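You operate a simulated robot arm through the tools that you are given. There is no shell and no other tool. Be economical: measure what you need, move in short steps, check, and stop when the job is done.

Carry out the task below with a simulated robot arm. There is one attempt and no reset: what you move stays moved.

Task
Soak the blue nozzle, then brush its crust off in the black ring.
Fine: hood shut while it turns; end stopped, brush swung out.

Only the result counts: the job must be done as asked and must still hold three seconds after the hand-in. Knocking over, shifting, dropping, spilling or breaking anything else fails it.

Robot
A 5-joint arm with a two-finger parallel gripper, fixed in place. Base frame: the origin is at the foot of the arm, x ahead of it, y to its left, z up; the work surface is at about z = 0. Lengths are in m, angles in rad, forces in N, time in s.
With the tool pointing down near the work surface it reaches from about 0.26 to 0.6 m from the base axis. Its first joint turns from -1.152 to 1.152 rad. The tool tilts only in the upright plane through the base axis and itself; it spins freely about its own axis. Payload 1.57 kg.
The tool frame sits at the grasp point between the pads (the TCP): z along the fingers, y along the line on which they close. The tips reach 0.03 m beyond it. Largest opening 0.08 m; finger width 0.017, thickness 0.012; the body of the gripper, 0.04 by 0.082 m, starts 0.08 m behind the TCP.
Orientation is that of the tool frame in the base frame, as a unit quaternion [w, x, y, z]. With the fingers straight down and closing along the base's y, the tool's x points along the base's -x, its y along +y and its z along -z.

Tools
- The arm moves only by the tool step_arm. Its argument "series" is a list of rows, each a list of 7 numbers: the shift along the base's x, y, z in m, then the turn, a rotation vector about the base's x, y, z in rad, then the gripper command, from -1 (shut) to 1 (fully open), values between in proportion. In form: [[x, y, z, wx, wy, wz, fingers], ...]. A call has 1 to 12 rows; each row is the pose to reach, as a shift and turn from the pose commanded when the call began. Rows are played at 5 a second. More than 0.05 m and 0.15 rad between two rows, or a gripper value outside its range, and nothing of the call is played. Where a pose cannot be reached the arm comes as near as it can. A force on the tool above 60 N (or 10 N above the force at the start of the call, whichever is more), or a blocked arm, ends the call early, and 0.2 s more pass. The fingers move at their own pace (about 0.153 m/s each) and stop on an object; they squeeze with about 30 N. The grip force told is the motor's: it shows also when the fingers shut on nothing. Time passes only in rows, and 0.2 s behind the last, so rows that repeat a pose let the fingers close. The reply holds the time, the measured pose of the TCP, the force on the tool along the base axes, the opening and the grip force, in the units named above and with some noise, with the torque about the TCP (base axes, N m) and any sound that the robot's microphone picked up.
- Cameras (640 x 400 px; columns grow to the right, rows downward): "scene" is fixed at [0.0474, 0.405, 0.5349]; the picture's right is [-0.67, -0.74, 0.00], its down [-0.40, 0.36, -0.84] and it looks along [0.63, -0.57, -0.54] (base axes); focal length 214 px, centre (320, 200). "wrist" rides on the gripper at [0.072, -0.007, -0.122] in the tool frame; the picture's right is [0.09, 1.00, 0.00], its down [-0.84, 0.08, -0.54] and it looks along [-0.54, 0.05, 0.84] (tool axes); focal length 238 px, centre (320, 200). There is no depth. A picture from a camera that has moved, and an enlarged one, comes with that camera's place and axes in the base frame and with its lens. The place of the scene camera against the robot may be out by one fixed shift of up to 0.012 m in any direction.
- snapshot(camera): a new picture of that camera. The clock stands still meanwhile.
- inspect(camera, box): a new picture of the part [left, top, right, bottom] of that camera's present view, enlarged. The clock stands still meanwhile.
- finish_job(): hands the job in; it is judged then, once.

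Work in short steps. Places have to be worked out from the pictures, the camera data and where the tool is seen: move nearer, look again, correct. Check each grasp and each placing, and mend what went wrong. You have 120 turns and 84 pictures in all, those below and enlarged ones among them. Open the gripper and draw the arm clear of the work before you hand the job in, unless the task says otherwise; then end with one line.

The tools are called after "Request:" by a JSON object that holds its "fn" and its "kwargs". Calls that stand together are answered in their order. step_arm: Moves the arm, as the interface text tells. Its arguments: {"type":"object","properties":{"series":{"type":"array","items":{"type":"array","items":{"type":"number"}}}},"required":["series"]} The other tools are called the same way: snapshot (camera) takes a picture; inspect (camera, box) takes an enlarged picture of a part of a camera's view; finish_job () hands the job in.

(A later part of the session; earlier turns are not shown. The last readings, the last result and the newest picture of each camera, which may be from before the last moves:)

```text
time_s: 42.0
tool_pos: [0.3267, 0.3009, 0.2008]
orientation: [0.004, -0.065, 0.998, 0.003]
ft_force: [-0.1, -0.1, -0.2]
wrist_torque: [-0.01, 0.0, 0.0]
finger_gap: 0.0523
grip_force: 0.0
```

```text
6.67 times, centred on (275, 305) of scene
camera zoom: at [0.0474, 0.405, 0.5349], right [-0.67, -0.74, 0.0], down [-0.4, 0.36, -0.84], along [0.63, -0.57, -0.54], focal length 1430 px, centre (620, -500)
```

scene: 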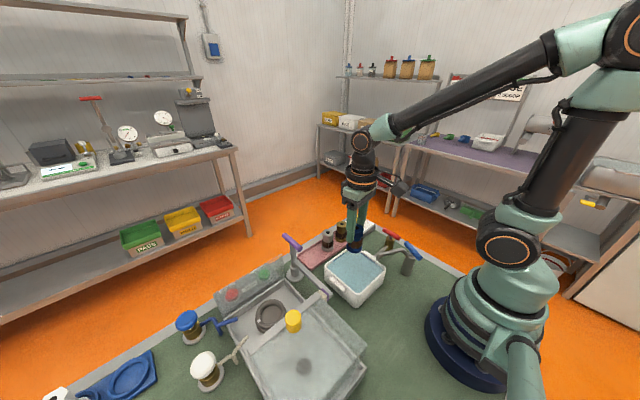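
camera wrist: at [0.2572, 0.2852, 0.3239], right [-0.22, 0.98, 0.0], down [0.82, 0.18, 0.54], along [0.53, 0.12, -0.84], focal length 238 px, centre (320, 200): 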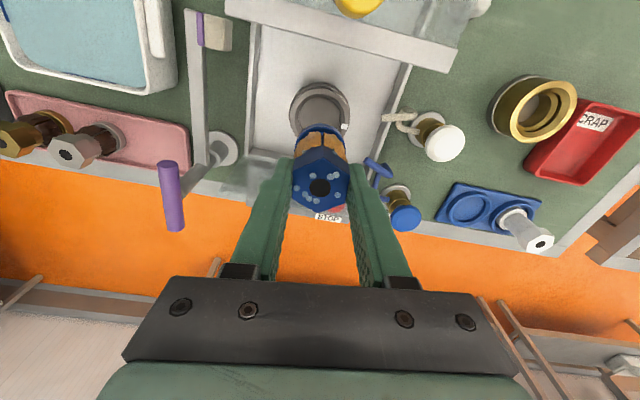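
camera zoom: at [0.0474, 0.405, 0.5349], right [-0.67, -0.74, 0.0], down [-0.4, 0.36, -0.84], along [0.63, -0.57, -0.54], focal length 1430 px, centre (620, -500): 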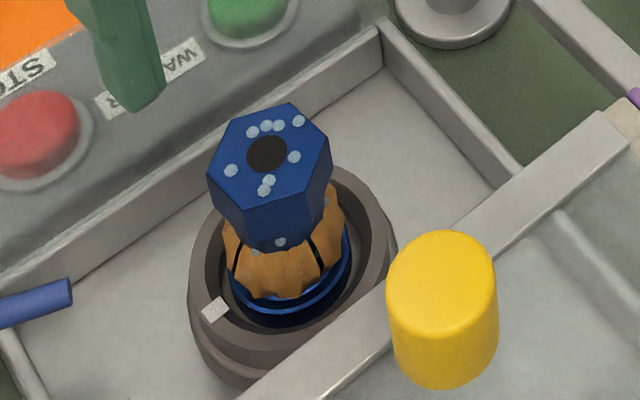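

The nozzle stands upright in the ring. Before swinging the brush I'll check how the hood's side clears the brush arm.

Request:
{"fn": "inspect", "kwargs": {"camera": "scene", "box": [285, 285, 375, 400]}}

Request:
{"fn": "step_arm", "kwargs": {"series": [[0, -0.03, 0, 0, 0, 0.14, 0.3], [0, -0.06, 0, 0, 0, 0.28, 0.3], [0, -0.09, 0, 0, 0, 0.42, 0.3], [-0.01, -0.12, 0, 0, 0, 0.56, 0.3], [-0.02, -0.14, 0, 0, 0, 0.7, 0.3], [-0.03, -0.16, 0, 0, 0, 0.84, 0.3], [-0.04, -0.18, 0, 0, 0, 0.98, 0.3], [-0.05, -0.18, -0.02, 0, 0, 1.12, 0.3], [-0.06, -0.18, -0.04, 0, 0, 1.26, 0.3], [-0.06, -0.18, -0.05, 0, 0, 1.4, 0.3]]}}

Request:
{"fn": "snapshot", "kwargs": {"camera": "wrist"}}

```text
3.48 times, centred on (330, 342) of scene
camera zoom: at [0.0474, 0.405, 0.5349], right [-0.67, -0.74, 0.0], down [-0.4, 0.36, -0.84], along [0.63, -0.57, -0.54], focal length 746 px, centre (285, -296)
```

zoom: 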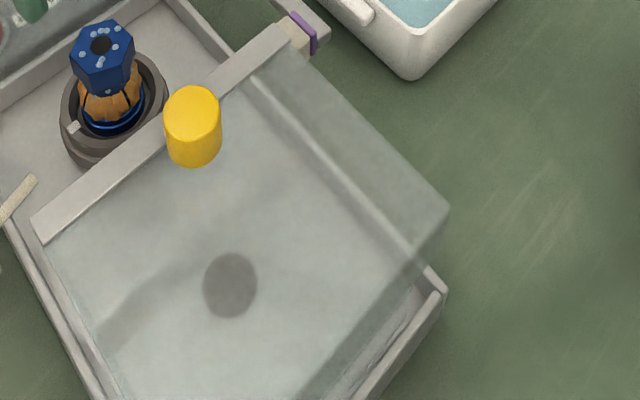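

```text
time_s: 44.2
tool_pos: [0.2671, 0.1223, 0.151]
orientation: [0.0, -0.693, 0.721, 0.001]
ft_force: [-0.4, -0.1, -0.3]
wrist_torque: [0.02, -0.02, 0.01]
finger_gap: 0.0521
grip_force: 0.1
```

```text
44 pictures are left
camera wrist: at [0.2707, 0.049, 0.2737], right [-1.0, -0.05, 0.0], down [-0.04, 0.84, 0.54], along [-0.03, 0.54, -0.84], focal length 238 px, centre (320, 200)
```

wrist: 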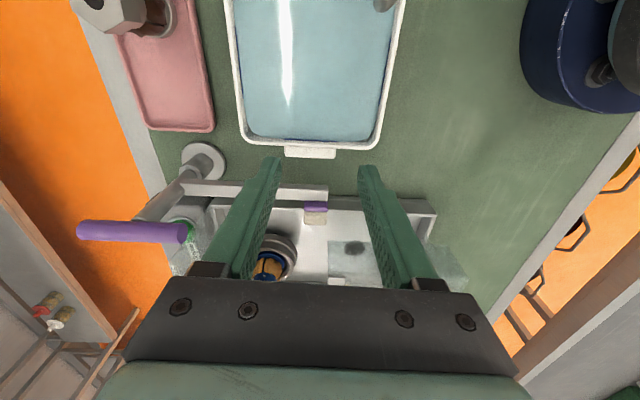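

Request:
{"fn": "inspect", "kwargs": {"camera": "wrist", "box": [250, 170, 480, 300]}}

```text
2.78 times, centred on (365, 235) of wrist
camera zoom: at [0.2707, 0.049, 0.2737], right [-1.0, -0.05, 0.0], down [-0.04, 0.84, 0.54], along [-0.03, 0.54, -0.84], focal length 663 px, centre (195, 103)
```

zoom: 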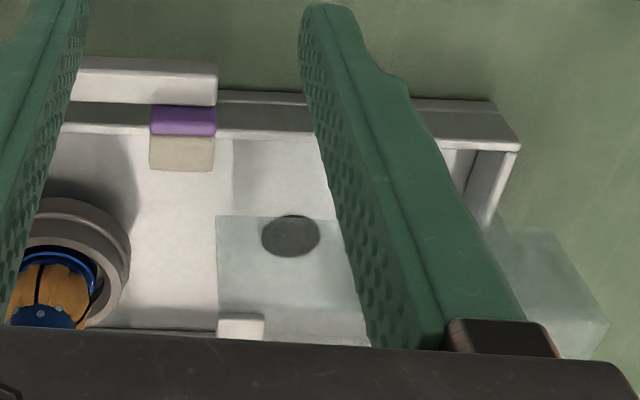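

The hood's side edge is at z≈0.084, above the brush arm at about 0.07, so it clears. Next I'll position over the purple handle, centre about (0.403, 0.174, 0.137).

Request:
{"fn": "step_arm", "kwargs": {"series": [[0, 0, 0.03, 0, 0, -0.14, 0.3], [0, 0, 0.07, 0, 0, -0.28, 0.3], [0.02, 0, 0.08, 0, 0, -0.42, 0.3], [0.04, 0.01, 0.08, 0, 0, -0.56, 0.3], [0.06, 0.02, 0.08, 0, 0, -0.7, 0.3], [0.08, 0.03, 0.08, 0, 0, -0.84, 0.3], [0.1, 0.04, 0.08, 0, 0, -0.98, 0.3], [0.12, 0.05, 0.08, 0, 0, -1.12, 0.3], [0.136, 0.051, 0.08, 0, 0, -1.26, 0.3], [0.136, 0.051, 0.08, 0, 0, -1.4, 0.3], [0.136, 0.051, 0.08, 0, 0, -1.53, 0.3]]}}

Request:
{"fn": "snapshot", "kwargs": {"camera": "wrist"}}

```text
time_s: 46.6
tool_pos: [0.4034, 0.1706, 0.2322]
orientation: [0.004, 0.003, 1.0, 0.002]
ft_force: [-0.5, -0.9, -0.7]
wrist_torque: [-0.02, 0.01, -0.04]
finger_gap: 0.0522
grip_force: 0.1
```

```text
42 pictures are left
camera wrist: at [0.3313, 0.1646, 0.3538], right [-0.09, 1.0, 0.0], down [0.83, 0.07, 0.55], along [0.55, 0.05, -0.84], focal length 238 px, centre (320, 200)
```

wrist: 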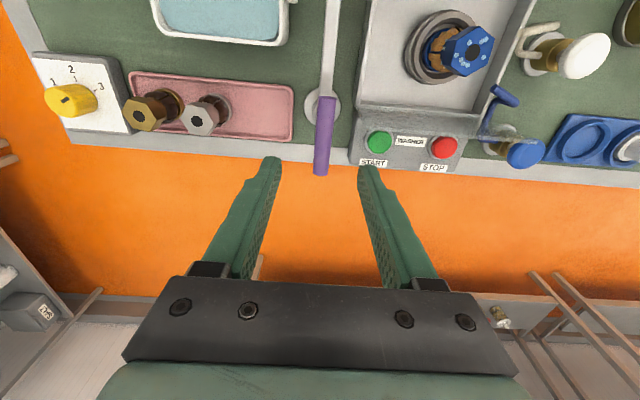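

Request:
{"fn": "step_arm", "kwargs": {"series": [[0.001, 0.005, -0.03, 0, 0, 0, 0.3], [0.001, 0.005, -0.06, 0, 0, 0, 0.3], [0.001, 0.005, -0.077, 0, 0, 0, 0.3], [0.001, 0.005, -0.077, 0, 0, 0, 0.3]]}}

Request:
{"fn": "inspect", "kwargs": {"camera": "scene", "box": [250, 210, 350, 310]}}

```text
time_s: 47.6
tool_pos: [0.405, 0.1775, 0.1536]
orientation: [0.003, 0.002, 1.0, 0.002]
ft_force: [0.3, -0.1, 0.5]
wrist_torque: [-0.01, 0.02, -0.02]
finger_gap: 0.0519
grip_force: 0.0
```

```text
4.00 times, centred on (300, 260) of scene
camera zoom: at [0.0474, 0.405, 0.5349], right [-0.67, -0.74, 0.0], down [-0.4, 0.36, -0.84], along [0.63, -0.57, -0.54], focal length 858 px, centre (400, -40)
```

zoom: 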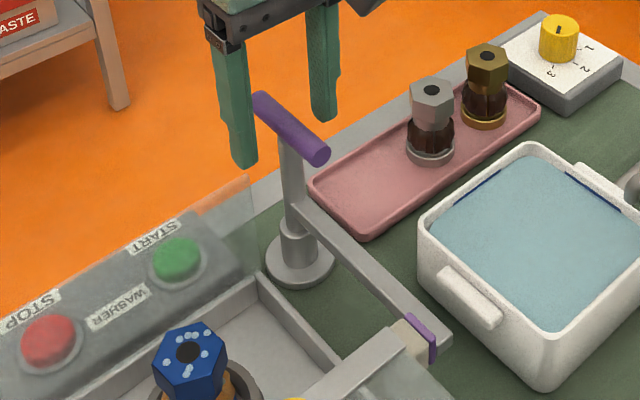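

The fingers straddle the handle. Closing.

Request:
{"fn": "step_arm", "kwargs": {"series": [[0, -0.001, 0.001, 0, 0, 0, -0.3], [0, -0.001, 0.001, 0, 0, 0, -1], [0, -0.001, 0.001, 0, 0, 0, -1], [0, -0.001, 0.001, 0, 0, 0, -1]]}}

```text
time_s: 48.6
tool_pos: [0.405, 0.1738, 0.1553]
orientation: [0.003, 0.002, 1.0, 0.002]
ft_force: [4.6, -19.8, -1.1]
wrist_torque: [-0.5, -0.08, 0.0]
finger_gap: 0.0158
grip_force: 31.6
```

Gripped on the 16 mm bar with a side load. I'll relieve that and swing the brush inward in small turns.

Request:
{"fn": "step_arm", "kwargs": {"series": [[0, -0.0025, 0, 0, 0, 0, -1], [0, -0.0025, 0, 0, 0, -0.08, -1], [0, -0.0025, 0, 0, 0, -0.16, -1], [0, -0.0025, 0, 0, 0, -0.24, -1], [0, -0.0025, 0, 0, 0, -0.32, -1], [0, -0.0025, 0, 0, 0, -0.4, -1]]}}

Request:
{"fn": "inspect", "kwargs": {"camera": "scene", "box": [230, 210, 350, 330]}}

```text
time_s: 50.0
tool_pos: [0.4049, 0.1748, 0.156]
orientation: [0.005, 0.199, 0.98, 0.004]
ft_force: [3.9, 35.7, -24.7]
wrist_torque: [0.79, 0.02, 0.04]
finger_gap: 0.0159
grip_force: 32.1
```

```text
3.33 times, centred on (290, 270) of scene
camera zoom: at [0.0475, 0.4051, 0.5348], right [-0.67, -0.74, 0.0], down [-0.4, 0.36, -0.84], along [0.63, -0.57, -0.54], focal length 715 px, centre (420, -33)
```

zoom: 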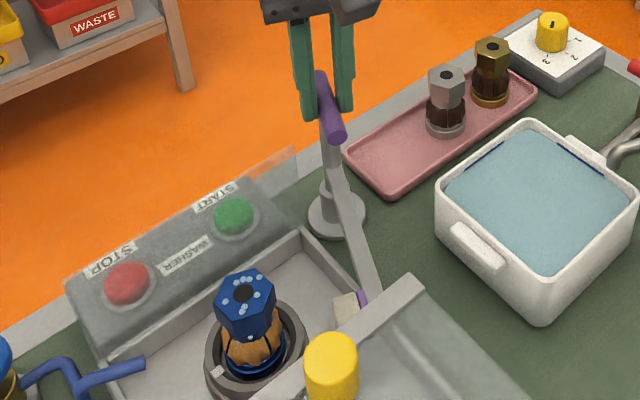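

It turns freely. I'll ease the side load and continue until the brush meets the nozzle.

Request:
{"fn": "step_arm", "kwargs": {"series": [[0, 0.0015, -0.001, 0, 0, 0, -1], [0, 0.0015, -0.001, 0, 0, -0.08, -1], [0, 0.0015, -0.001, 0, 0, -0.16, -1], [0, 0.0015, -0.001, 0, 0, -0.16, -1]]}}

Request:
{"fn": "inspect", "kwargs": {"camera": "scene", "box": [230, 210, 350, 330]}}

```text
time_s: 51.0
tool_pos: [0.4046, 0.1756, 0.1557]
orientation: [0.003, 0.277, 0.961, 0.004]
ft_force: [0.5, 22.9, -1.0]
wrist_torque: [0.84, 0.47, -0.05]
finger_gap: 0.0155
grip_force: 31.1
```

```text
3.33 times, centred on (290, 270) of scene
camera zoom: at [0.0474, 0.405, 0.5349], right [-0.67, -0.74, 0.0], down [-0.4, 0.36, -0.84], along [0.63, -0.57, -0.54], focal length 715 px, centre (420, -33)
```

zoom: 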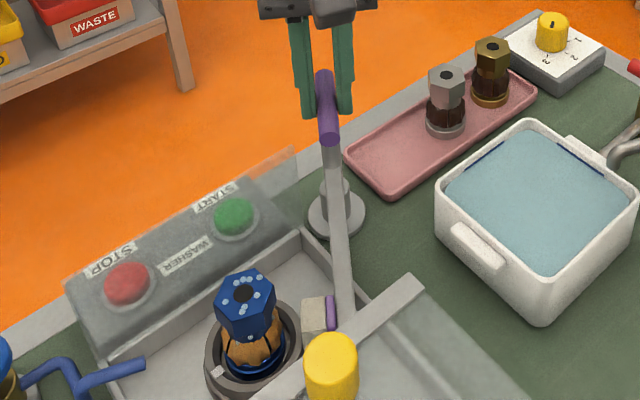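

Request:
{"fn": "step_arm", "kwargs": {"series": [[0, 0.0012, 0, 0, 0, -0.04, -1], [0, 0.0012, 0, 0, 0, -0.08, -1], [0, 0.0012, 0, 0, 0, -0.08, -1]]}}

Request:
{"fn": "inspect", "kwargs": {"camera": "scene", "box": [240, 260, 320, 330]}}

```text
time_s: 51.8
tool_pos: [0.4043, 0.1756, 0.1559]
orientation: [0.003, 0.317, 0.949, 0.002]
ft_force: [-0.4, 2.1, 9.7]
wrist_torque: [-0.06, -0.13, -0.05]
finger_gap: 0.0156
grip_force: 31.4
```

```text
5.71 times, centred on (280, 295) of scene
camera zoom: at [0.0473, 0.405, 0.5349], right [-0.67, -0.74, 0.0], down [-0.4, 0.36, -0.84], along [0.63, -0.57, -0.54], focal length 1226 px, centre (549, -343)
```

zoom: 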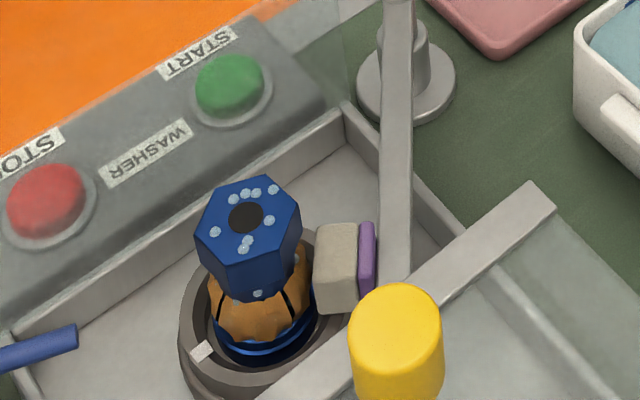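

The brush is nearly touching, so I'll use very small turns and watch the torque.

Request:
{"fn": "step_arm", "kwargs": {"series": [[0, 0, 0, 0, 0, -0.03, -1], [0, 0, 0, 0, 0, -0.06, -1], [0, 0, 0, 0, 0, -0.06, -1]]}}

Request:
{"fn": "inspect", "kwargs": {"camera": "scene", "box": [240, 260, 320, 330]}}

```text
time_s: 52.6
tool_pos: [0.4047, 0.1749, 0.1554]
orientation: [0.002, 0.344, 0.939, 0.002]
ft_force: [-5.0, -8.5, 19.6]
wrist_torque: [-0.19, 0.13, -0.05]
finger_gap: 0.0157
grip_force: 31.7
```

```text
5.71 times, centred on (280, 295) of scene
camera zoom: at [0.0473, 0.4049, 0.5349], right [-0.67, -0.74, 0.0], down [-0.4, 0.36, -0.84], along [0.63, -0.57, -0.54], focal length 1226 px, centre (549, -343)
```

zoom: 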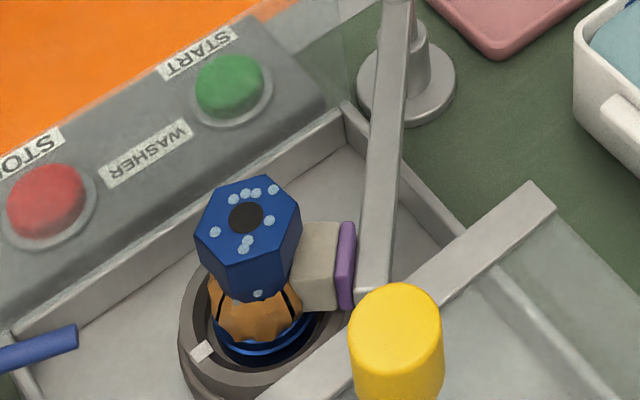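

Request:
{"fn": "step_arm", "kwargs": {"series": [[0, 0, -0.001, 0, 0, -0.03, -1], [0, 0, -0.001, 0, 0, -0.03, -1]]}}

Request:
{"fn": "inspect", "kwargs": {"camera": "scene", "box": [240, 260, 320, 330]}}

```text
time_s: 53.2
tool_pos: [0.4033, 0.1753, 0.154]
orientation: [0.002, 0.358, 0.934, 0.002]
ft_force: [-8.6, -11.6, 26.5]
wrist_torque: [-0.36, 0.26, -0.03]
finger_gap: 0.0158
grip_force: 31.1
```

```text
5.71 times, centred on (280, 295) of scene
camera zoom: at [0.0473, 0.4049, 0.535], right [-0.67, -0.74, 0.0], down [-0.4, 0.36, -0.84], along [0.63, -0.57, -0.54], focal length 1226 px, centre (549, -343)
```

zoom: 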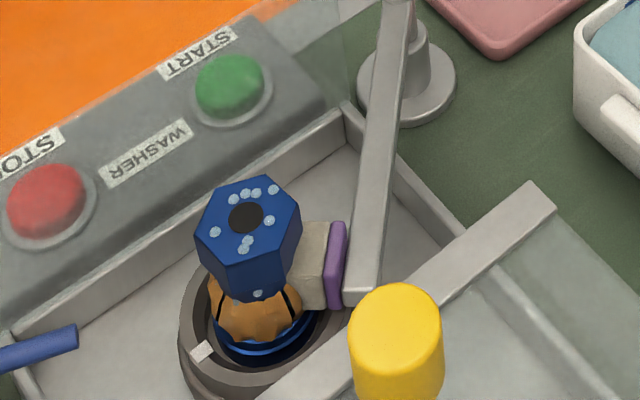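

Request:
{"fn": "step_arm", "kwargs": {"series": [[0, 0.001, -0.002, 0, 0, -0.02, -1], [0, 0.001, -0.002, 0, 0, -0.04, -1], [0, 0.001, -0.002, 0, 0, -0.04, -1]]}}

Request:
{"fn": "inspect", "kwargs": {"camera": "scene", "box": [240, 260, 320, 330]}}

```text
time_s: 54.0
tool_pos: [0.4041, 0.1766, 0.151]
orientation: [0.001, 0.377, 0.926, 0.002]
ft_force: [-1.8, -28.3, 19.8]
wrist_torque: [-0.67, 0.14, 0.5]
finger_gap: 0.016
grip_force: 31.4
```

```text
5.71 times, centred on (280, 295) of scene
camera zoom: at [0.0473, 0.4049, 0.535], right [-0.67, -0.74, 0.0], down [-0.4, 0.36, -0.84], along [0.63, -0.57, -0.54], focal length 1226 px, centre (549, -343)
```

zoom: 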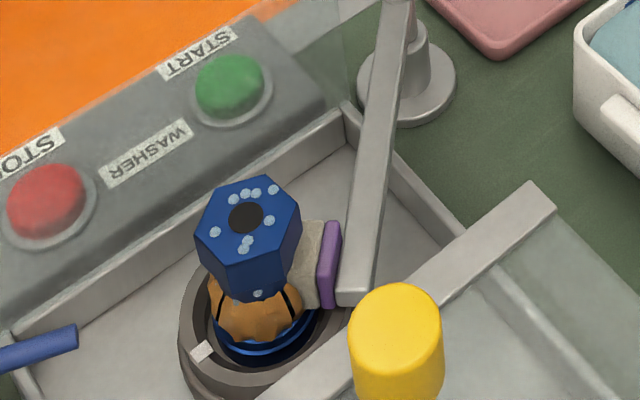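

Torque rose to 0.5 N·m, so the brush is pressing on the crust and the nozzle hasn't moved. Releasing the handle and lifting.

Request:
{"fn": "step_arm", "kwargs": {"series": [[0, -0.0015, 0.001, 0, 0, 0, -1], [0, -0.0015, 0.001, 0, 0, 0, -0.3], [0, -0.0015, 0.001, 0, 0, 0, 0.3], [0, -0.0015, 0.001, 0, 0, 0, 0.3], [0, -0.0015, 0.03, 0, 0, 0, 0.3], [0, -0.0015, 0.07, 0, 0, 0, 0.3]]}}

Request:
{"fn": "inspect", "kwargs": {"camera": "scene", "box": [230, 230, 330, 330]}}

Request:
{"fn": "snapshot", "kwargs": {"camera": "wrist"}}

```text
time_s: 55.4
tool_pos: [0.4052, 0.1763, 0.2229]
orientation: [0.001, 0.376, 0.927, 0.002]
ft_force: [0.1, 0.9, 0.0]
wrist_torque: [-0.02, -0.02, -0.01]
finger_gap: 0.0519
grip_force: 0.0
```

```text
4.00 times, centred on (280, 280) of scene
camera zoom: at [0.0474, 0.405, 0.5349], right [-0.67, -0.74, 0.0], down [-0.4, 0.36, -0.84], along [0.63, -0.57, -0.54], focal length 858 px, centre (480, -120)
```

zoom: 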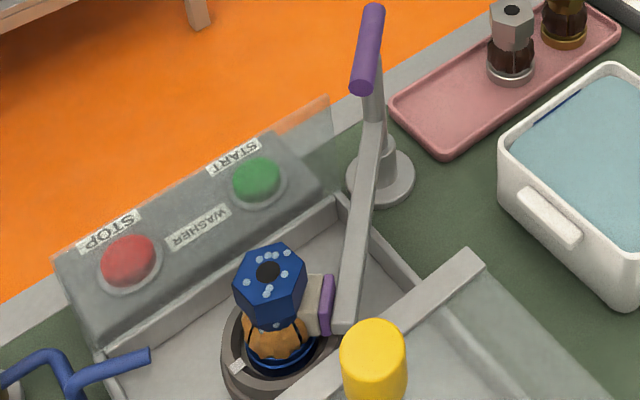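

```text
33 pictures are left
camera wrist: at [0.3486, 0.2209, 0.3454], right [0.63, 0.78, 0.01], down [0.65, -0.53, 0.54], along [0.43, -0.34, -0.84], focal length 238 px, centre (320, 200)
```

wrist: 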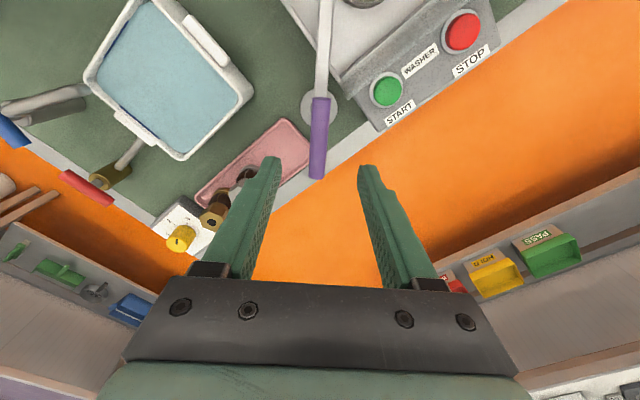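

The brush stays in place. Next I'll go over the hood's yellow knob at about (0.225, 0.300), top z≈0.16.

Request:
{"fn": "step_arm", "kwargs": {"series": [[-0.02, 0.015, 0.01, 0, 0, 0.1, 0.3], [-0.05, 0.035, 0.01, 0, 0, 0.2, 0.3], [-0.08, 0.055, 0.01, 0, 0, 0.32, 0.3], [-0.11, 0.075, 0.01, 0, 0, 0.44, 0.3], [-0.14, 0.1, 0.01, 0, 0, 0.56, 0.3], [-0.165, 0.115, 0.01, 0, 0, 0.68, 0.3], [-0.178, 0.123, 0.01, 0, 0, 0.772, 0.3], [-0.178, 0.123, 0.01, 0, 0, 0.772, 0.3]]}}

Request:
{"fn": "snapshot", "kwargs": {"camera": "wrist"}}

```text
time_s: 57.2
tool_pos: [0.2254, 0.2991, 0.2323]
orientation: [0.002, -0.001, 1.0, 0.002]
ft_force: [-0.8, 0.2, -0.4]
wrist_torque: [-0.01, 0.0, 0.01]
finger_gap: 0.0517
grip_force: 0.0
```

```text
32 pictures are left
camera wrist: at [0.1541, 0.292, 0.3557], right [-0.09, 1.0, 0.01], down [0.83, 0.08, 0.55], along [0.54, 0.06, -0.84], focal length 238 px, centre (320, 200)
```

wrist: 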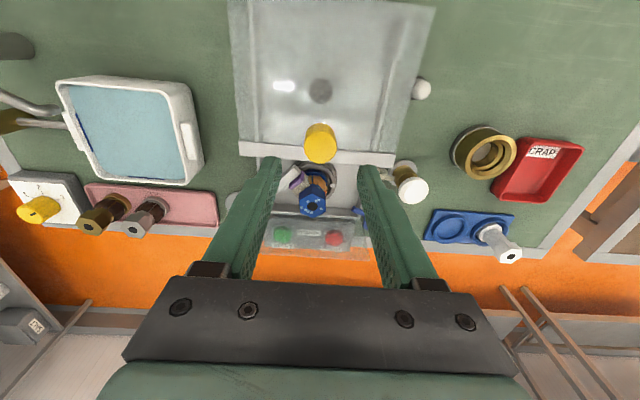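

Request:
{"fn": "step_arm", "kwargs": {"series": [[0.003, 0.002, -0.03, 0, 0, 0, 0.3], [0.003, 0.002, -0.06, 0, 0, 0, 0.3], [0.003, 0.002, -0.062, 0, 0, 0, 0.3], [0.003, 0.002, -0.062, 0, 0, 0, -1], [0.003, 0.002, -0.062, 0, 0, 0, -1], [0.003, 0.002, -0.062, 0, 0, 0, -1]]}}

Request:
{"fn": "inspect", "kwargs": {"camera": "scene", "box": [240, 270, 350, 370]}}

```text
time_s: 58.6
tool_pos: [0.229, 0.3001, 0.1711]
orientation: [0.002, 0.0, 1.0, 0.004]
ft_force: [4.6, -0.9, -1.3]
wrist_torque: [-0.53, -0.24, 0.07]
finger_gap: 0.0276
grip_force: 38.1
```

```text
4.00 times, centred on (295, 320) of scene
camera zoom: at [0.0474, 0.405, 0.5349], right [-0.67, -0.74, 0.0], down [-0.4, 0.36, -0.84], along [0.63, -0.57, -0.54], focal length 858 px, centre (420, -280)
```

zoom: 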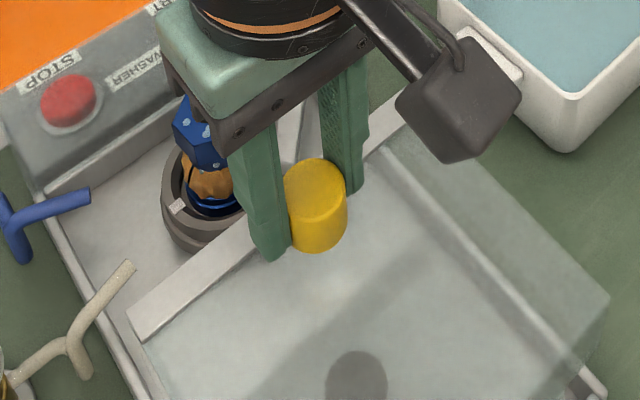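

The knob is gripped. I'll slide the hood a little forward and watch the force.

Request:
{"fn": "step_arm", "kwargs": {"series": [[0.01, 0, 0, 0, 0, 0, -1], [0.02, 0, 0, 0, 0, 0, -1], [0.03, 0, 0, 0, 0, 0, -1], [0.03, 0, 0, 0, 0, 0, -1]]}}

Request:
{"fn": "inspect", "kwargs": {"camera": "scene", "box": [210, 240, 350, 380]}}

```text
time_s: 59.6
tool_pos: [0.2586, 0.2998, 0.1715]
orientation: [0.004, 0.001, 1.0, 0.005]
ft_force: [0.5, 0.2, 17.3]
wrist_torque: [-0.7, -0.2, -0.07]
finger_gap: 0.0277
grip_force: 38.7
```

```text
2.86 times, centred on (280, 310) of scene
camera zoom: at [0.0473, 0.4049, 0.535], right [-0.67, -0.74, 0.0], down [-0.4, 0.36, -0.84], along [0.63, -0.57, -0.54], focal length 613 px, centre (434, -114)
```

zoom: 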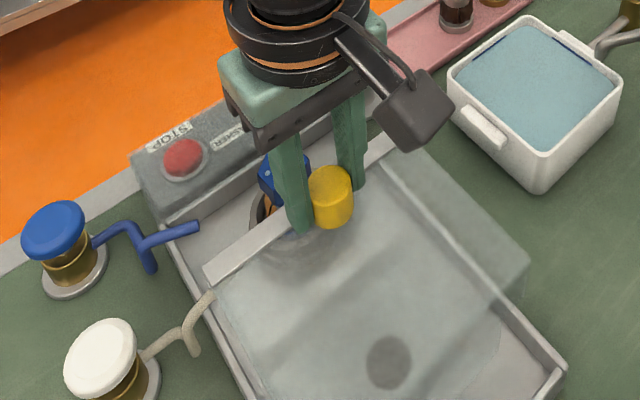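

It slides freely. I'll continue toward shut.

Request:
{"fn": "step_arm", "kwargs": {"series": [[0.012, 0, 0.001, 0, 0, 0, -1], [0.024, 0, 0.001, 0, 0, 0, -1], [0.036, 0, 0.001, 0, 0, 0, -1], [0.048, 0, 0.001, 0, 0, 0, -1], [0.06, 0, 0.001, 0, 0, 0, -1], [0.06, 0, 0.001, 0, 0, 0, -1]]}}

Request:
{"fn": "inspect", "kwargs": {"camera": "scene", "box": [210, 220, 350, 360]}}

```text
time_s: 61.0
tool_pos: [0.3188, 0.2997, 0.1718]
orientation: [0.002, 0.0, 1.0, 0.003]
ft_force: [1.0, -7.3, 3.1]
wrist_torque: [-0.49, -0.41, -0.1]
finger_gap: 0.0278
grip_force: 38.3
```

```text
2.86 times, centred on (280, 290) of scene
camera zoom: at [0.0474, 0.405, 0.5349], right [-0.67, -0.74, 0.0], down [-0.4, 0.36, -0.84], along [0.63, -0.57, -0.54], focal length 613 px, centre (434, -57)
```

zoom: 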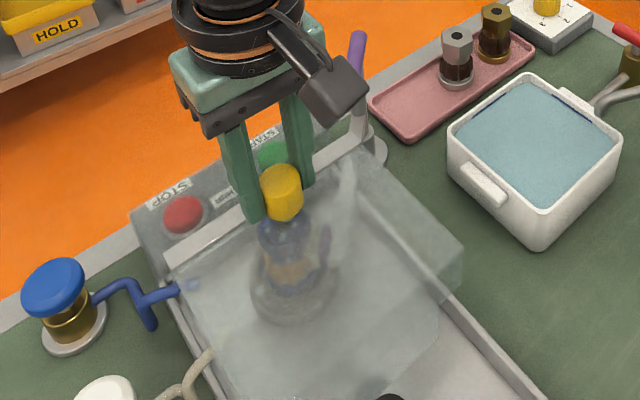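

Request:
{"fn": "step_arm", "kwargs": {"series": [[0.008, 0, 0, 0, 0, 0, -1], [0.016, 0, 0, 0, 0, 0, -1], [0.024, 0, 0, 0, 0, 0, -1], [0.032, 0, 0, 0, 0, 0, -1], [0.04, 0, 0, 0, 0, 0, -1], [0.048, 0, 0, 0, 0, 0, -1], [0.056, 0, 0, 0, 0, 0, -1]]}}

Request:
{"fn": "inspect", "kwargs": {"camera": "scene", "box": [210, 220, 350, 360]}}

```text
time_s: 62.6
tool_pos: [0.3789, 0.3006, 0.1731]
orientation: [0.007, 0.0, 1.0, 0.005]
ft_force: [-1.1, 0.5, 1.2]
wrist_torque: [-0.09, -0.06, 0.0]
finger_gap: 0.0
grip_force: 21.6
```

```text
2.86 times, centred on (280, 290) of scene
camera zoom: at [0.0474, 0.405, 0.5349], right [-0.67, -0.74, 0.0], down [-0.4, 0.36, -0.84], along [0.63, -0.57, -0.54], focal length 613 px, centre (434, -57)
```

zoom: 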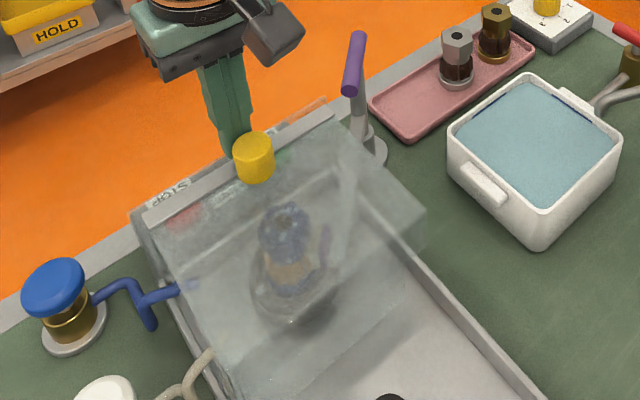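

The fingers slipped off the knob, probably because the hood hit its stop. I'll raise the tool and check whether it is fully shut and whether the buttons can be reached.

Request:
{"fn": "step_arm", "kwargs": {"series": [[0, 0, 0.03, 0, 0, 0, -1], [0, 0, 0.07, 0, 0, 0, -1], [-0.03, 0, 0.09, 0, 0, 0, -1], [-0.06, 0, 0.09, 0, 0, 0, -1]]}}

Request:
{"fn": "snapshot", "kwargs": {"camera": "wrist"}}

Request:
{"fn": "inspect", "kwargs": {"camera": "scene", "box": [200, 230, 330, 340]}}

```text
time_s: 63.6
tool_pos: [0.3157, 0.3015, 0.2616]
orientation: [0.003, 0.0, 1.0, 0.003]
ft_force: [0.5, 0.8, -0.5]
wrist_torque: [0.02, 0.03, 0.0]
finger_gap: 0.0002
grip_force: 21.3
```

```text
27 pictures are left
camera wrist: at [0.2432, 0.2939, 0.3832], right [-0.09, 1.0, 0.01], down [0.83, 0.07, 0.55], along [0.54, 0.05, -0.84], focal length 238 px, centre (320, 200)
```

wrist: 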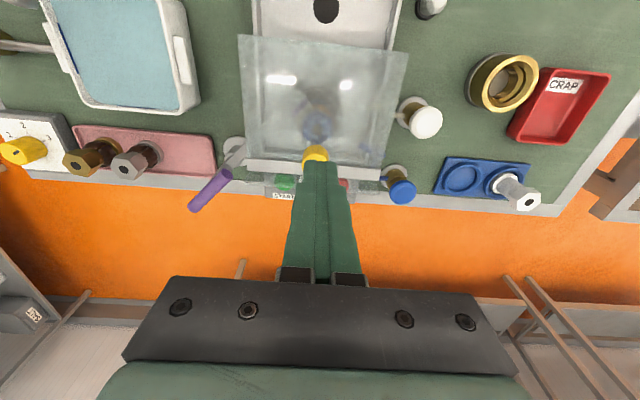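

```text
3.64 times, centred on (265, 285) of scene
camera zoom: at [0.0474, 0.405, 0.5349], right [-0.67, -0.74, 0.0], down [-0.4, 0.36, -0.84], along [0.63, -0.57, -0.54], focal length 780 px, centre (520, -109)
```

zoom: 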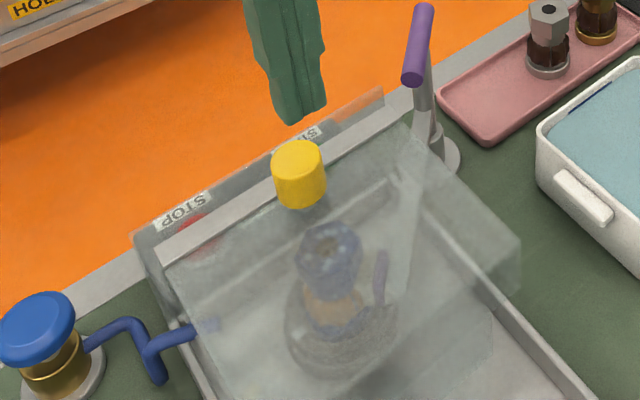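

The hood moved about 0.10 m. To make sure it's fully shut, I'll push the knob gently from behind with closed fingers.

Request:
{"fn": "step_arm", "kwargs": {"series": [[-0.022, 0, -0.03, 0, 0, 0, -1], [-0.022, 0, -0.06, 0, 0, 0, -1], [-0.022, 0, -0.089, 0, 0, 0, -1], [-0.014, 0, -0.089, 0, 0, 0, -1], [-0.008, 0, -0.089, 0, 0, 0, -1]]}}

Request:
{"fn": "step_arm", "kwargs": {"series": [[0.003, 0, 0, 0, 0, 0, -1], [0.006, 0, 0, 0, 0, 0, -1], [0.009, 0, 0, 0, 0, 0, -1], [0.012, 0, 0, 0, 0, 0, -1], [0.015, 0, 0, 0, 0, 0, -1], [0.018, 0, 0, 0, 0, 0, -1]]}}

```text
time_s: 64.8
tool_pos: [0.3081, 0.2988, 0.1713]
orientation: [0.003, 0.0, 1.0, 0.003]
ft_force: [-0.8, -0.1, 0.8]
wrist_torque: [0.0, 0.02, 0.01]
finger_gap: 0.0003
grip_force: 21.4
```

```text
time_s: 66.2
tool_pos: [0.3254, 0.3012, 0.1716]
orientation: [0.004, 0.0, 1.0, 0.002]
ft_force: [-0.2, -0.5, 0.0]
wrist_torque: [-0.02, 0.01, -0.03]
finger_gap: 0.0
grip_force: 21.4
```

Request:
{"fn": "step_arm", "kwargs": {"series": [[0.004, 0, 0, 0, 0, 0, -1], [0.008, 0, 0, 0, 0, 0, -1], [0.012, 0, 0, 0, 0, 0, -1], [0.016, 0, 0, 0, 0, 0, -1], [0.02, 0, 0, 0, 0, 0, -1]]}}

Request:
{"fn": "inspect", "kwargs": {"camera": "scene", "box": [200, 230, 330, 340]}}

```text
time_s: 67.4
tool_pos: [0.3379, 0.299, 0.1714]
orientation: [-0.005, -0.005, 1.0, -0.005]
ft_force: [-3.1, -0.7, 0.7]
wrist_torque: [0.04, -0.03, -0.02]
finger_gap: 0.0
grip_force: 21.3
stopped in row 5: the force on the tool passed its limit at 65 N (the readings are from after the stop); the commanded pose is now the measured one
```

```text
3.64 times, centred on (265, 285) of scene
camera zoom: at [0.0474, 0.405, 0.5349], right [-0.67, -0.74, 0.0], down [-0.4, 0.36, -0.84], along [0.63, -0.57, -0.54], focal length 780 px, centre (520, -109)
```

zoom: 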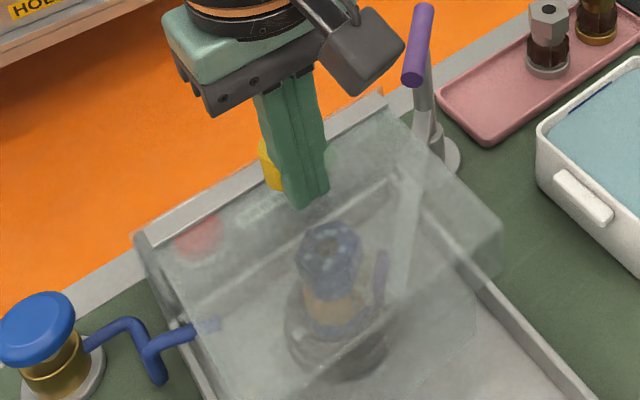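

The hood hit a hard stop and is now shut. I'll back off, raise, and look over the START button.

Request:
{"fn": "step_arm", "kwargs": {"series": [[-0.01, 0, 0, 0, 0, 0, -1], [-0.01, 0, 0.04, 0, 0, 0, -1], [0.01, -0.02, 0.07, 0, 0, 0, -1], [0.04, -0.035, 0.07, 0, 0, 0, -1], [0.075, -0.05, 0.07, 0, 0, 0, -1], [0.1, -0.05, 0.07, 0, 0, 0, -1], [0.1, -0.05, 0.07, 0, 0, 0, -1]]}}

Request:
{"fn": "snapshot", "kwargs": {"camera": "wrist"}}

```text
time_s: 69.0
tool_pos: [0.4379, 0.249, 0.2441]
orientation: [-0.006, -0.006, 1.0, -0.002]
ft_force: [-0.1, -0.1, -0.1]
wrist_torque: [0.0, 0.02, 0.02]
finger_gap: 0.0002
grip_force: 21.2
```

```text
24 pictures are left
camera wrist: at [0.3683, 0.2431, 0.366], right [-0.1, 0.99, 0.0], down [0.84, 0.09, 0.53], along [0.53, 0.05, -0.85], focal length 238 px, centre (320, 200)
```

wrist: 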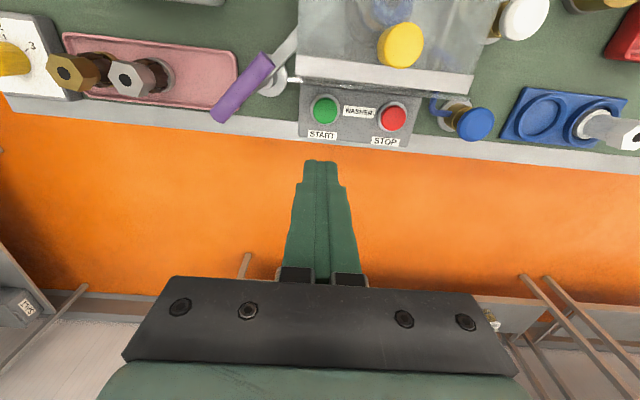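

START is at about (0.432, 0.254). I'll move above it and press down slowly with closed fingers.

Request:
{"fn": "step_arm", "kwargs": {"series": [[-0.006, 0.0055, -0.04, 0, 0, 0, -1], [-0.006, 0.0055, -0.08, 0, 0, 0, -1], [-0.006, 0.0055, -0.12, 0, 0, 0, -1], [-0.006, 0.0055, -0.145, 0, 0, 0, -1], [-0.006, 0.0055, -0.145, 0, 0, 0, -1]]}}

Request:
{"fn": "inspect", "kwargs": {"camera": "scene", "box": [200, 210, 330, 320]}}

```text
time_s: 70.2
tool_pos: [0.432, 0.256, 0.0968]
orientation: [-0.006, -0.006, 1.0, -0.002]
ft_force: [0.2, -0.1, -0.6]
wrist_torque: [-0.01, -0.03, 0.02]
finger_gap: 0.0
grip_force: 21.2
```

```text
3.64 times, centred on (265, 265) of scene
camera zoom: at [0.0474, 0.405, 0.5349], right [-0.67, -0.74, 0.0], down [-0.4, 0.36, -0.84], along [0.63, -0.57, -0.54], focal length 780 px, centre (520, -36)
```

zoom: 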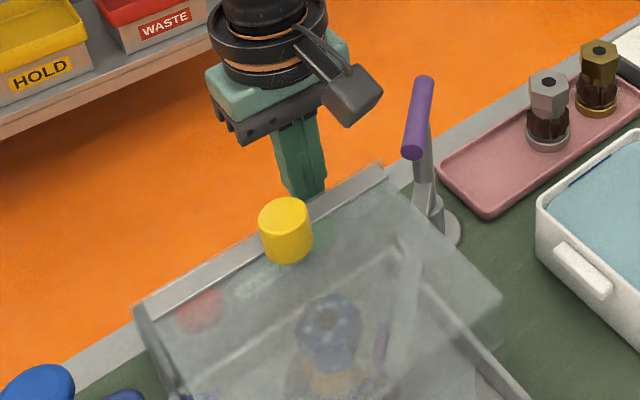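

Request:
{"fn": "step_arm", "kwargs": {"series": [[0, 0, -0.004, 0, 0, 0, -1], [0, 0, -0.008, 0, 0, 0, -1], [0, 0, -0.012, 0, 0, 0, -1], [0, 0, -0.015, 0, 0, 0, -1]]}}

```text
time_s: 71.2
tool_pos: [0.4324, 0.2558, 0.0802]
orientation: [-0.005, -0.005, 1.0, -0.004]
ft_force: [0.6, 0.8, 0.4]
wrist_torque: [-0.01, 0.0, 0.01]
finger_gap: 0.0
grip_force: 20.9
```

No contact yet with the tips at z≈0.050, so I'll continue down in small steps.

Request:
{"fn": "step_arm", "kwargs": {"series": [[0, 0, -0.003, 0, 0, 0, -1], [0, 0, -0.006, 0, 0, 0, -1], [0, 0, -0.009, 0, 0, 0, -1]]}}

```text
time_s: 72.0
tool_pos: [0.4327, 0.2558, 0.0716]
orientation: [-0.006, -0.005, 1.0, -0.003]
ft_force: [-0.4, -2.1, 4.7]
wrist_torque: [-0.1, 0.01, 0.0]
finger_gap: 0.0
grip_force: 21.2
heard: click
```

A click was heard, so START was pressed. I'll lift clear and check that it's turning.

Request:
{"fn": "step_arm", "kwargs": {"series": [[0, 0, 0.02, 0, 0, 0, -1], [0, 0, 0.05, 0, 0, 0, -1], [0, 0.02, 0.07, 0, 0, 0, -1], [0, 0.05, 0.07, 0, 0, 0, -1], [0, 0.086, 0.07, 0, 0, 0, -1], [0, 0.086, 0.07, 0, 0, 0, -1]]}}

Request:
{"fn": "inspect", "kwargs": {"camera": "scene", "box": [220, 260, 310, 340]}}

```text
time_s: 73.4
tool_pos: [0.4318, 0.3406, 0.143]
orientation: [-0.005, -0.005, 1.0, -0.003]
ft_force: [-1.0, 0.5, -0.3]
wrist_torque: [-0.01, 0.0, 0.01]
finger_gap: 0.0
grip_force: 21.0
```

```text
5.00 times, centred on (265, 300) of scene
camera zoom: at [0.0474, 0.405, 0.5349], right [-0.67, -0.74, 0.0], down [-0.4, 0.36, -0.84], along [0.63, -0.57, -0.54], focal length 1072 px, centre (595, -300)
```

zoom: 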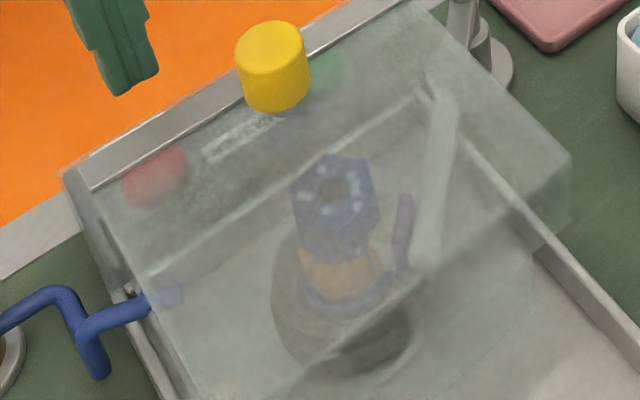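

Request:
{"fn": "step_arm", "kwargs": {"series": [[0, 0, 0, 0, 0, 0, -1], [0, 0, 0, 0, 0, 0, -1], [0, 0, 0, 0, 0, 0, -1]]}}

Request:
{"fn": "inspect", "kwargs": {"camera": "scene", "box": [255, 280, 310, 335]}}

```text
time_s: 74.2
tool_pos: [0.4326, 0.341, 0.1431]
orientation: [-0.005, -0.005, 1.0, -0.004]
ft_force: [0.5, 1.6, -0.1]
wrist_torque: [0.0, 0.03, -0.01]
finger_gap: 0.0
grip_force: 21.5
```

```text
7.27 times, centred on (282, 308) of scene
camera zoom: at [0.0474, 0.405, 0.5349], right [-0.67, -0.74, 0.0], down [-0.4, 0.36, -0.84], along [0.63, -0.57, -0.54], focal length 1560 px, centre (593, -582)
```

zoom: 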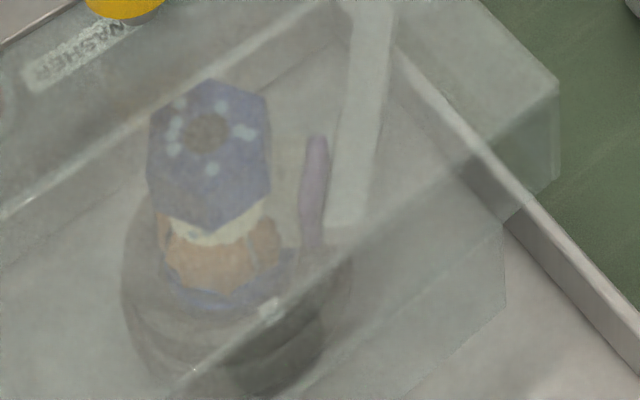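

It is turning and the crust is coming off. I'll wait.

Request:
{"fn": "step_arm", "kwargs": {"series": [[0, 0, 0, 0, 0, 0, -1], [0, 0, 0, 0, 0, 0, -1], [0, 0, 0, 0, 0, 0, -1], [0, 0, 0, 0, 0, 0, -1], [0, 0, 0, 0, 0, 0, -1], [0, 0, 0, 0, 0, 0, -1], [0, 0, 0, 0, 0, 0, -1], [0, 0, 0, 0, 0, 0, -1], [0, 0, 0, 0, 0, 0, -1], [0, 0, 0, 0, 0, 0, -1], [0, 0, 0, 0, 0, 0, -1], [0, 0, 0, 0, 0, 0, -1]]}}

Request:
{"fn": "inspect", "kwargs": {"camera": "scene", "box": [255, 280, 310, 335]}}

```text
time_s: 76.8
tool_pos: [0.4316, 0.3406, 0.1417]
orientation: [-0.005, -0.005, 1.0, -0.003]
ft_force: [0.3, 0.6, 0.3]
wrist_torque: [0.02, 0.02, -0.01]
finger_gap: 0.0
grip_force: 21.3
```

```text
7.27 times, centred on (282, 308) of scene
camera zoom: at [0.0474, 0.405, 0.5349], right [-0.67, -0.74, 0.0], down [-0.4, 0.36, -0.84], along [0.63, -0.57, -0.54], focal length 1560 px, centre (593, -582)
```

zoom: 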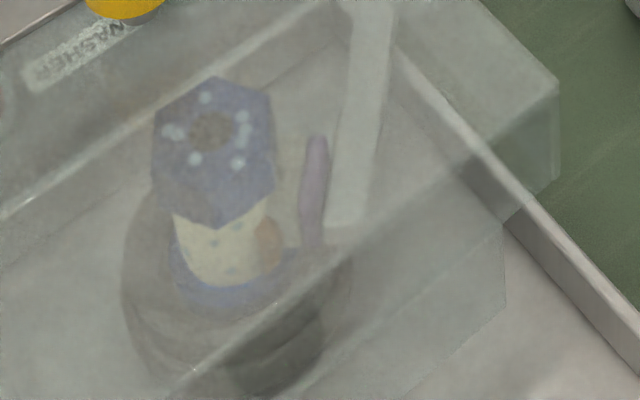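

Request:
{"fn": "step_arm", "kwargs": {"series": [[0, 0, 0, 0, 0, 0, -1], [0, 0, 0, 0, 0, 0, -1], [0, 0, 0, 0, 0, 0, -1], [0, 0, 0, 0, 0, 0, -1], [0, 0, 0, 0, 0, 0, -1], [0, 0, 0, 0, 0, 0, -1], [0, 0, 0, 0, 0, 0, -1], [0, 0, 0, 0, 0, 0, -1], [0, 0, 0, 0, 0, 0, -1], [0, 0, 0, 0, 0, 0, -1], [0, 0, 0, 0, 0, 0, -1], [0, 0, 0, 0, 0, 0, -1]]}}

Request:
{"fn": "inspect", "kwargs": {"camera": "scene", "box": [255, 280, 310, 335]}}

Request:
{"fn": "step_arm", "kwargs": {"series": [[0, 0, 0, 0, 0, 0, -1], [0, 0, 0, 0, 0, 0, -1], [0, 0, 0, 0, 0, 0, -1], [0, 0, 0, 0, 0, 0, -1], [0, 0, 0, 0, 0, 0, -1], [0, 0, 0, 0, 0, 0, -1]]}}

Request:
{"fn": "inspect", "kwargs": {"camera": "scene", "box": [255, 280, 310, 335]}}

```text
time_s: 79.4
tool_pos: [0.4314, 0.3398, 0.1428]
orientation: [-0.006, -0.006, 1.0, -0.004]
ft_force: [-0.4, -1.0, 0.0]
wrist_torque: [0.02, -0.01, -0.01]
finger_gap: 0.0
grip_force: 21.7
```

```text
7.27 times, centred on (282, 308) of scene
camera zoom: at [0.0474, 0.405, 0.5349], right [-0.67, -0.74, 0.0], down [-0.4, 0.36, -0.84], along [0.63, -0.57, -0.54], focal length 1560 px, centre (593, -582)
```

zoom: 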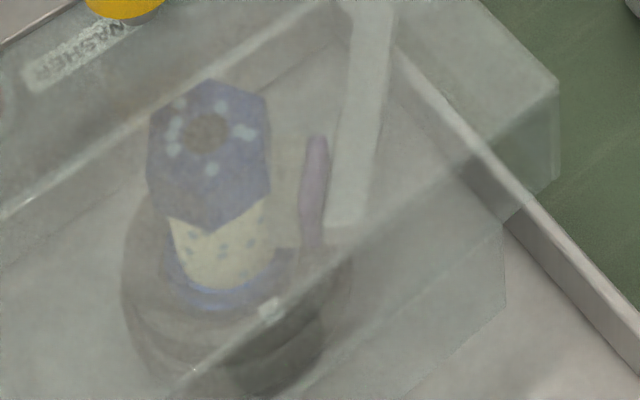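

```text
time_s: 80.8
tool_pos: [0.4324, 0.3399, 0.1421]
orientation: [-0.006, -0.005, 1.0, -0.003]
ft_force: [-0.1, 0.3, 0.4]
wrist_torque: [0.01, -0.01, 0.03]
finger_gap: 0.0
grip_force: 21.0
```

```text
7.27 times, centred on (282, 308) of scene
camera zoom: at [0.0474, 0.405, 0.5349], right [-0.67, -0.74, 0.0], down [-0.4, 0.36, -0.84], along [0.63, -0.57, -0.54], focal length 1560 px, centre (593, -582)
```

zoom: 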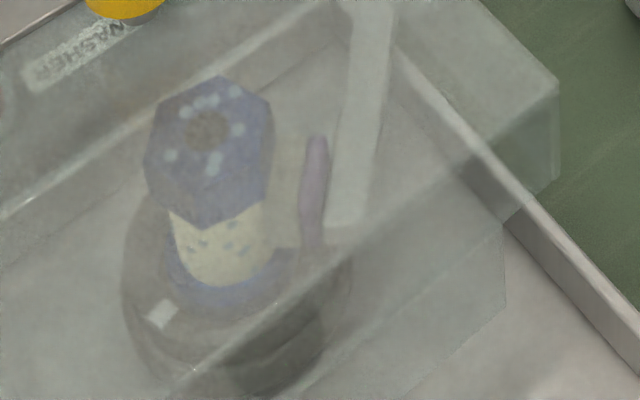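

The body looks clean at every angle seen. Now I'll press STOP at about (0.432, 0.342).

Request:
{"fn": "step_arm", "kwargs": {"series": [[0, 0.001, -0.03, 0, 0, 0, -1], [0, 0.001, -0.058, 0, 0, 0, -1], [0, 0.001, -0.064, 0, 0, 0, -1], [0, 0.001, -0.068, 0, 0, 0, -1], [0, 0.001, -0.071, 0, 0, 0, -1]]}}

```text
time_s: 82.0
tool_pos: [0.4321, 0.3418, 0.0702]
orientation: [-0.004, -0.006, 1.0, -0.003]
ft_force: [-3.3, -3.9, 9.0]
wrist_torque: [-0.05, 0.05, -0.03]
finger_gap: 0.0
grip_force: 21.0
heard: click
```

Click heard. I'll lift and compare two views to confirm it has stopped.

Request:
{"fn": "step_arm", "kwargs": {"series": [[0, 0, 0.03, 0, 0, 0, -1], [0, 0, 0.075, 0, 0, 0, -1], [0, -0.02, 0.11, 0, 0, 0, -1], [0, -0.05, 0.14, 0, 0, 0, -1], [0, -0.05, 0.14, 0, 0, 0, -1]]}}

Request:
{"fn": "inspect", "kwargs": {"camera": "scene", "box": [255, 280, 310, 335]}}

Request:
{"fn": "step_arm", "kwargs": {"series": [[0, -0.03, 0, 0, 0, -0.12, 0.3], [-0.01, -0.06, 0, 0, 0, -0.25, 0.3], [-0.02, -0.09, 0, 0, 0, -0.38, 0.3], [-0.028, -0.115, 0, 0, 0, -0.52, 0.3], [-0.028, -0.115, 0, 0, 0, -0.65, 0.3], [-0.028, -0.115, 0, 0, 0, -0.77, 0.3]]}}

Request:
{"fn": "inspect", "kwargs": {"camera": "scene", "box": [255, 280, 310, 335]}}

Request:
{"fn": "snapshot", "kwargs": {"camera": "wrist"}}

```text
time_s: 83.2
tool_pos: [0.4303, 0.2922, 0.2117]
orientation: [-0.005, -0.005, 1.0, -0.003]
ft_force: [-0.1, -0.4, -0.1]
wrist_torque: [-0.02, 0.0, 0.01]
finger_gap: 0.0
grip_force: 21.5
```

```text
7.27 times, centred on (282, 308) of scene
camera zoom: at [0.0474, 0.405, 0.5349], right [-0.67, -0.74, 0.0], down [-0.4, 0.36, -0.84], along [0.63, -0.57, -0.54], focal length 1560 px, centre (593, -582)
```

zoom: 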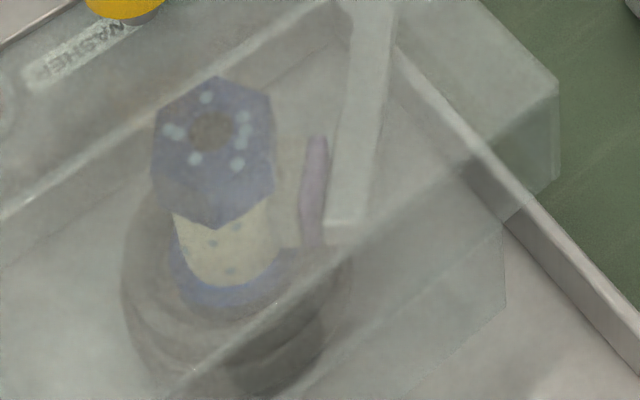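

```text
time_s: 84.6
tool_pos: [0.4039, 0.1769, 0.2113]
orientation: [-0.004, 0.373, 0.928, -0.004]
ft_force: [-0.2, 0.3, -0.4]
wrist_torque: [0.0, -0.02, 0.01]
finger_gap: 0.0521
grip_force: 0.1
```

```text
7.27 times, centred on (282, 308) of scene
camera zoom: at [0.0474, 0.405, 0.5349], right [-0.67, -0.74, 0.0], down [-0.4, 0.36, -0.84], along [0.63, -0.57, -0.54], focal length 1560 px, centre (593, -582)
```

zoom: 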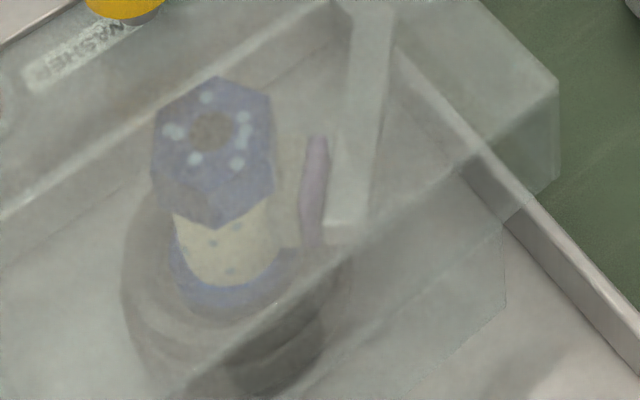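

```text
15 pictures are left
camera wrist: at [0.349, 0.2222, 0.3339], right [0.62, 0.78, -0.01], down [0.66, -0.52, 0.54], along [0.42, -0.34, -0.84], focal length 238 px, centre (320, 200)
```

wrist: 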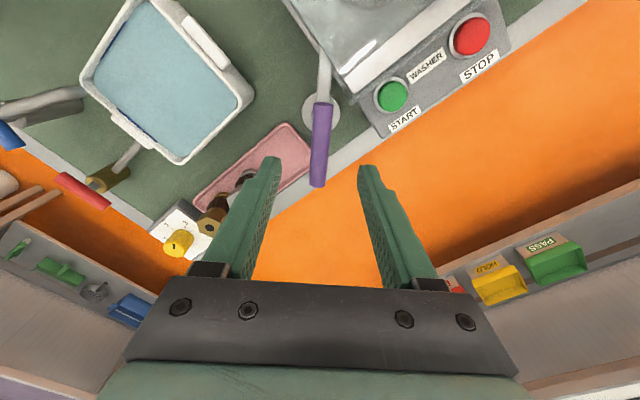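

It has stopped and is clean. I'll grip the brush handle again and swing it out.

Request:
{"fn": "step_arm", "kwargs": {"series": [[0.0005, -0.001, -0.03, 0, 0, 0, 0.3], [0.0005, -0.001, -0.056, 0, 0, 0, 0.3], [0.0005, -0.001, -0.056, 0, 0, 0, 0.3], [0.0005, -0.001, -0.056, 0, 0, 0, -0.3], [0.0005, -0.001, -0.056, 0, 0, 0, -1], [0.0005, -0.001, -0.056, 0, 0, 0, -1]]}}

```text
time_s: 86.0
tool_pos: [0.403, 0.177, 0.1548]
orientation: [-0.004, 0.37, 0.929, -0.004]
ft_force: [-4.0, -3.6, -1.5]
wrist_torque: [-0.1, -0.05, 0.29]
finger_gap: 0.0156
grip_force: 31.2
```

Request:
{"fn": "step_arm", "kwargs": {"series": [[0, 0, 0, 0, 0, 0.08, -1], [0, 0, 0, 0, 0, 0.16, -1], [0, 0, 0, 0, 0, 0.24, -1], [0, 0, 0, 0, 0, 0.32, -1], [0, 0, 0, 0, 0, 0.4, -1]]}}

Request:
{"fn": "inspect", "kwargs": {"camera": "scene", "box": [230, 220, 350, 340]}}

```text
time_s: 87.2
tool_pos: [0.4021, 0.1756, 0.1549]
orientation: [-0.008, 0.178, 0.984, -0.006]
ft_force: [-21.5, 0.8, 3.7]
wrist_torque: [-0.12, -0.05, -0.08]
finger_gap: 0.0156
grip_force: 31.4
```

```text
3.33 times, centred on (290, 280) of scene
camera zoom: at [0.0473, 0.405, 0.5349], right [-0.67, -0.74, 0.0], down [-0.4, 0.36, -0.84], along [0.63, -0.57, -0.54], focal length 715 px, centre (420, -67)
```

zoom: 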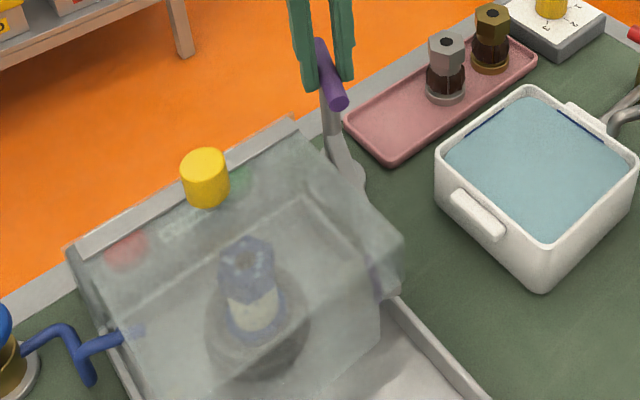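

The brush swings out freely under the hood edge. I'll continue back to its starting position.

Request:
{"fn": "step_arm", "kwargs": {"series": [[-0.0015, 0, 0, 0, 0, 0.08, -1], [-0.0015, 0, 0, 0, 0, 0.16, -1], [-0.0015, 0, 0, 0, 0, 0.24, -1], [-0.0015, 0, 0, 0, 0, 0.32, -1], [-0.0015, 0, 0, 0, 0, 0.36, -1]]}}

Request:
{"fn": "inspect", "kwargs": {"camera": "scene", "box": [230, 220, 350, 340]}}

```text
time_s: 88.4
tool_pos: [0.4029, 0.1758, 0.1543]
orientation: [-0.006, 0.0, 1.0, -0.002]
ft_force: [-8.3, -10.2, -8.7]
wrist_torque: [-0.26, -0.41, -0.04]
finger_gap: 0.0161
grip_force: 31.7
```

```text
3.33 times, centred on (290, 280) of scene
camera zoom: at [0.0474, 0.405, 0.5349], right [-0.67, -0.74, 0.0], down [-0.4, 0.36, -0.84], along [0.63, -0.57, -0.54], focal length 715 px, centre (420, -67)
```

zoom: 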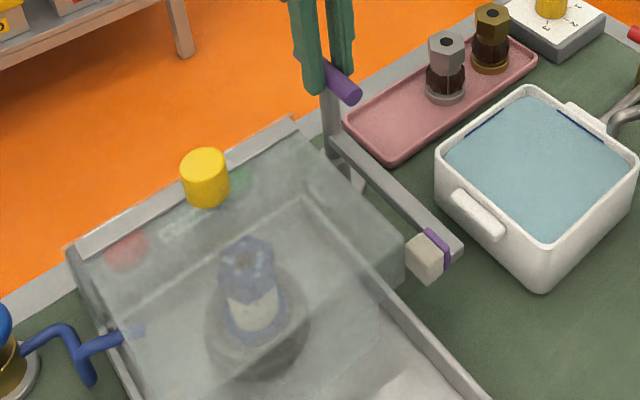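

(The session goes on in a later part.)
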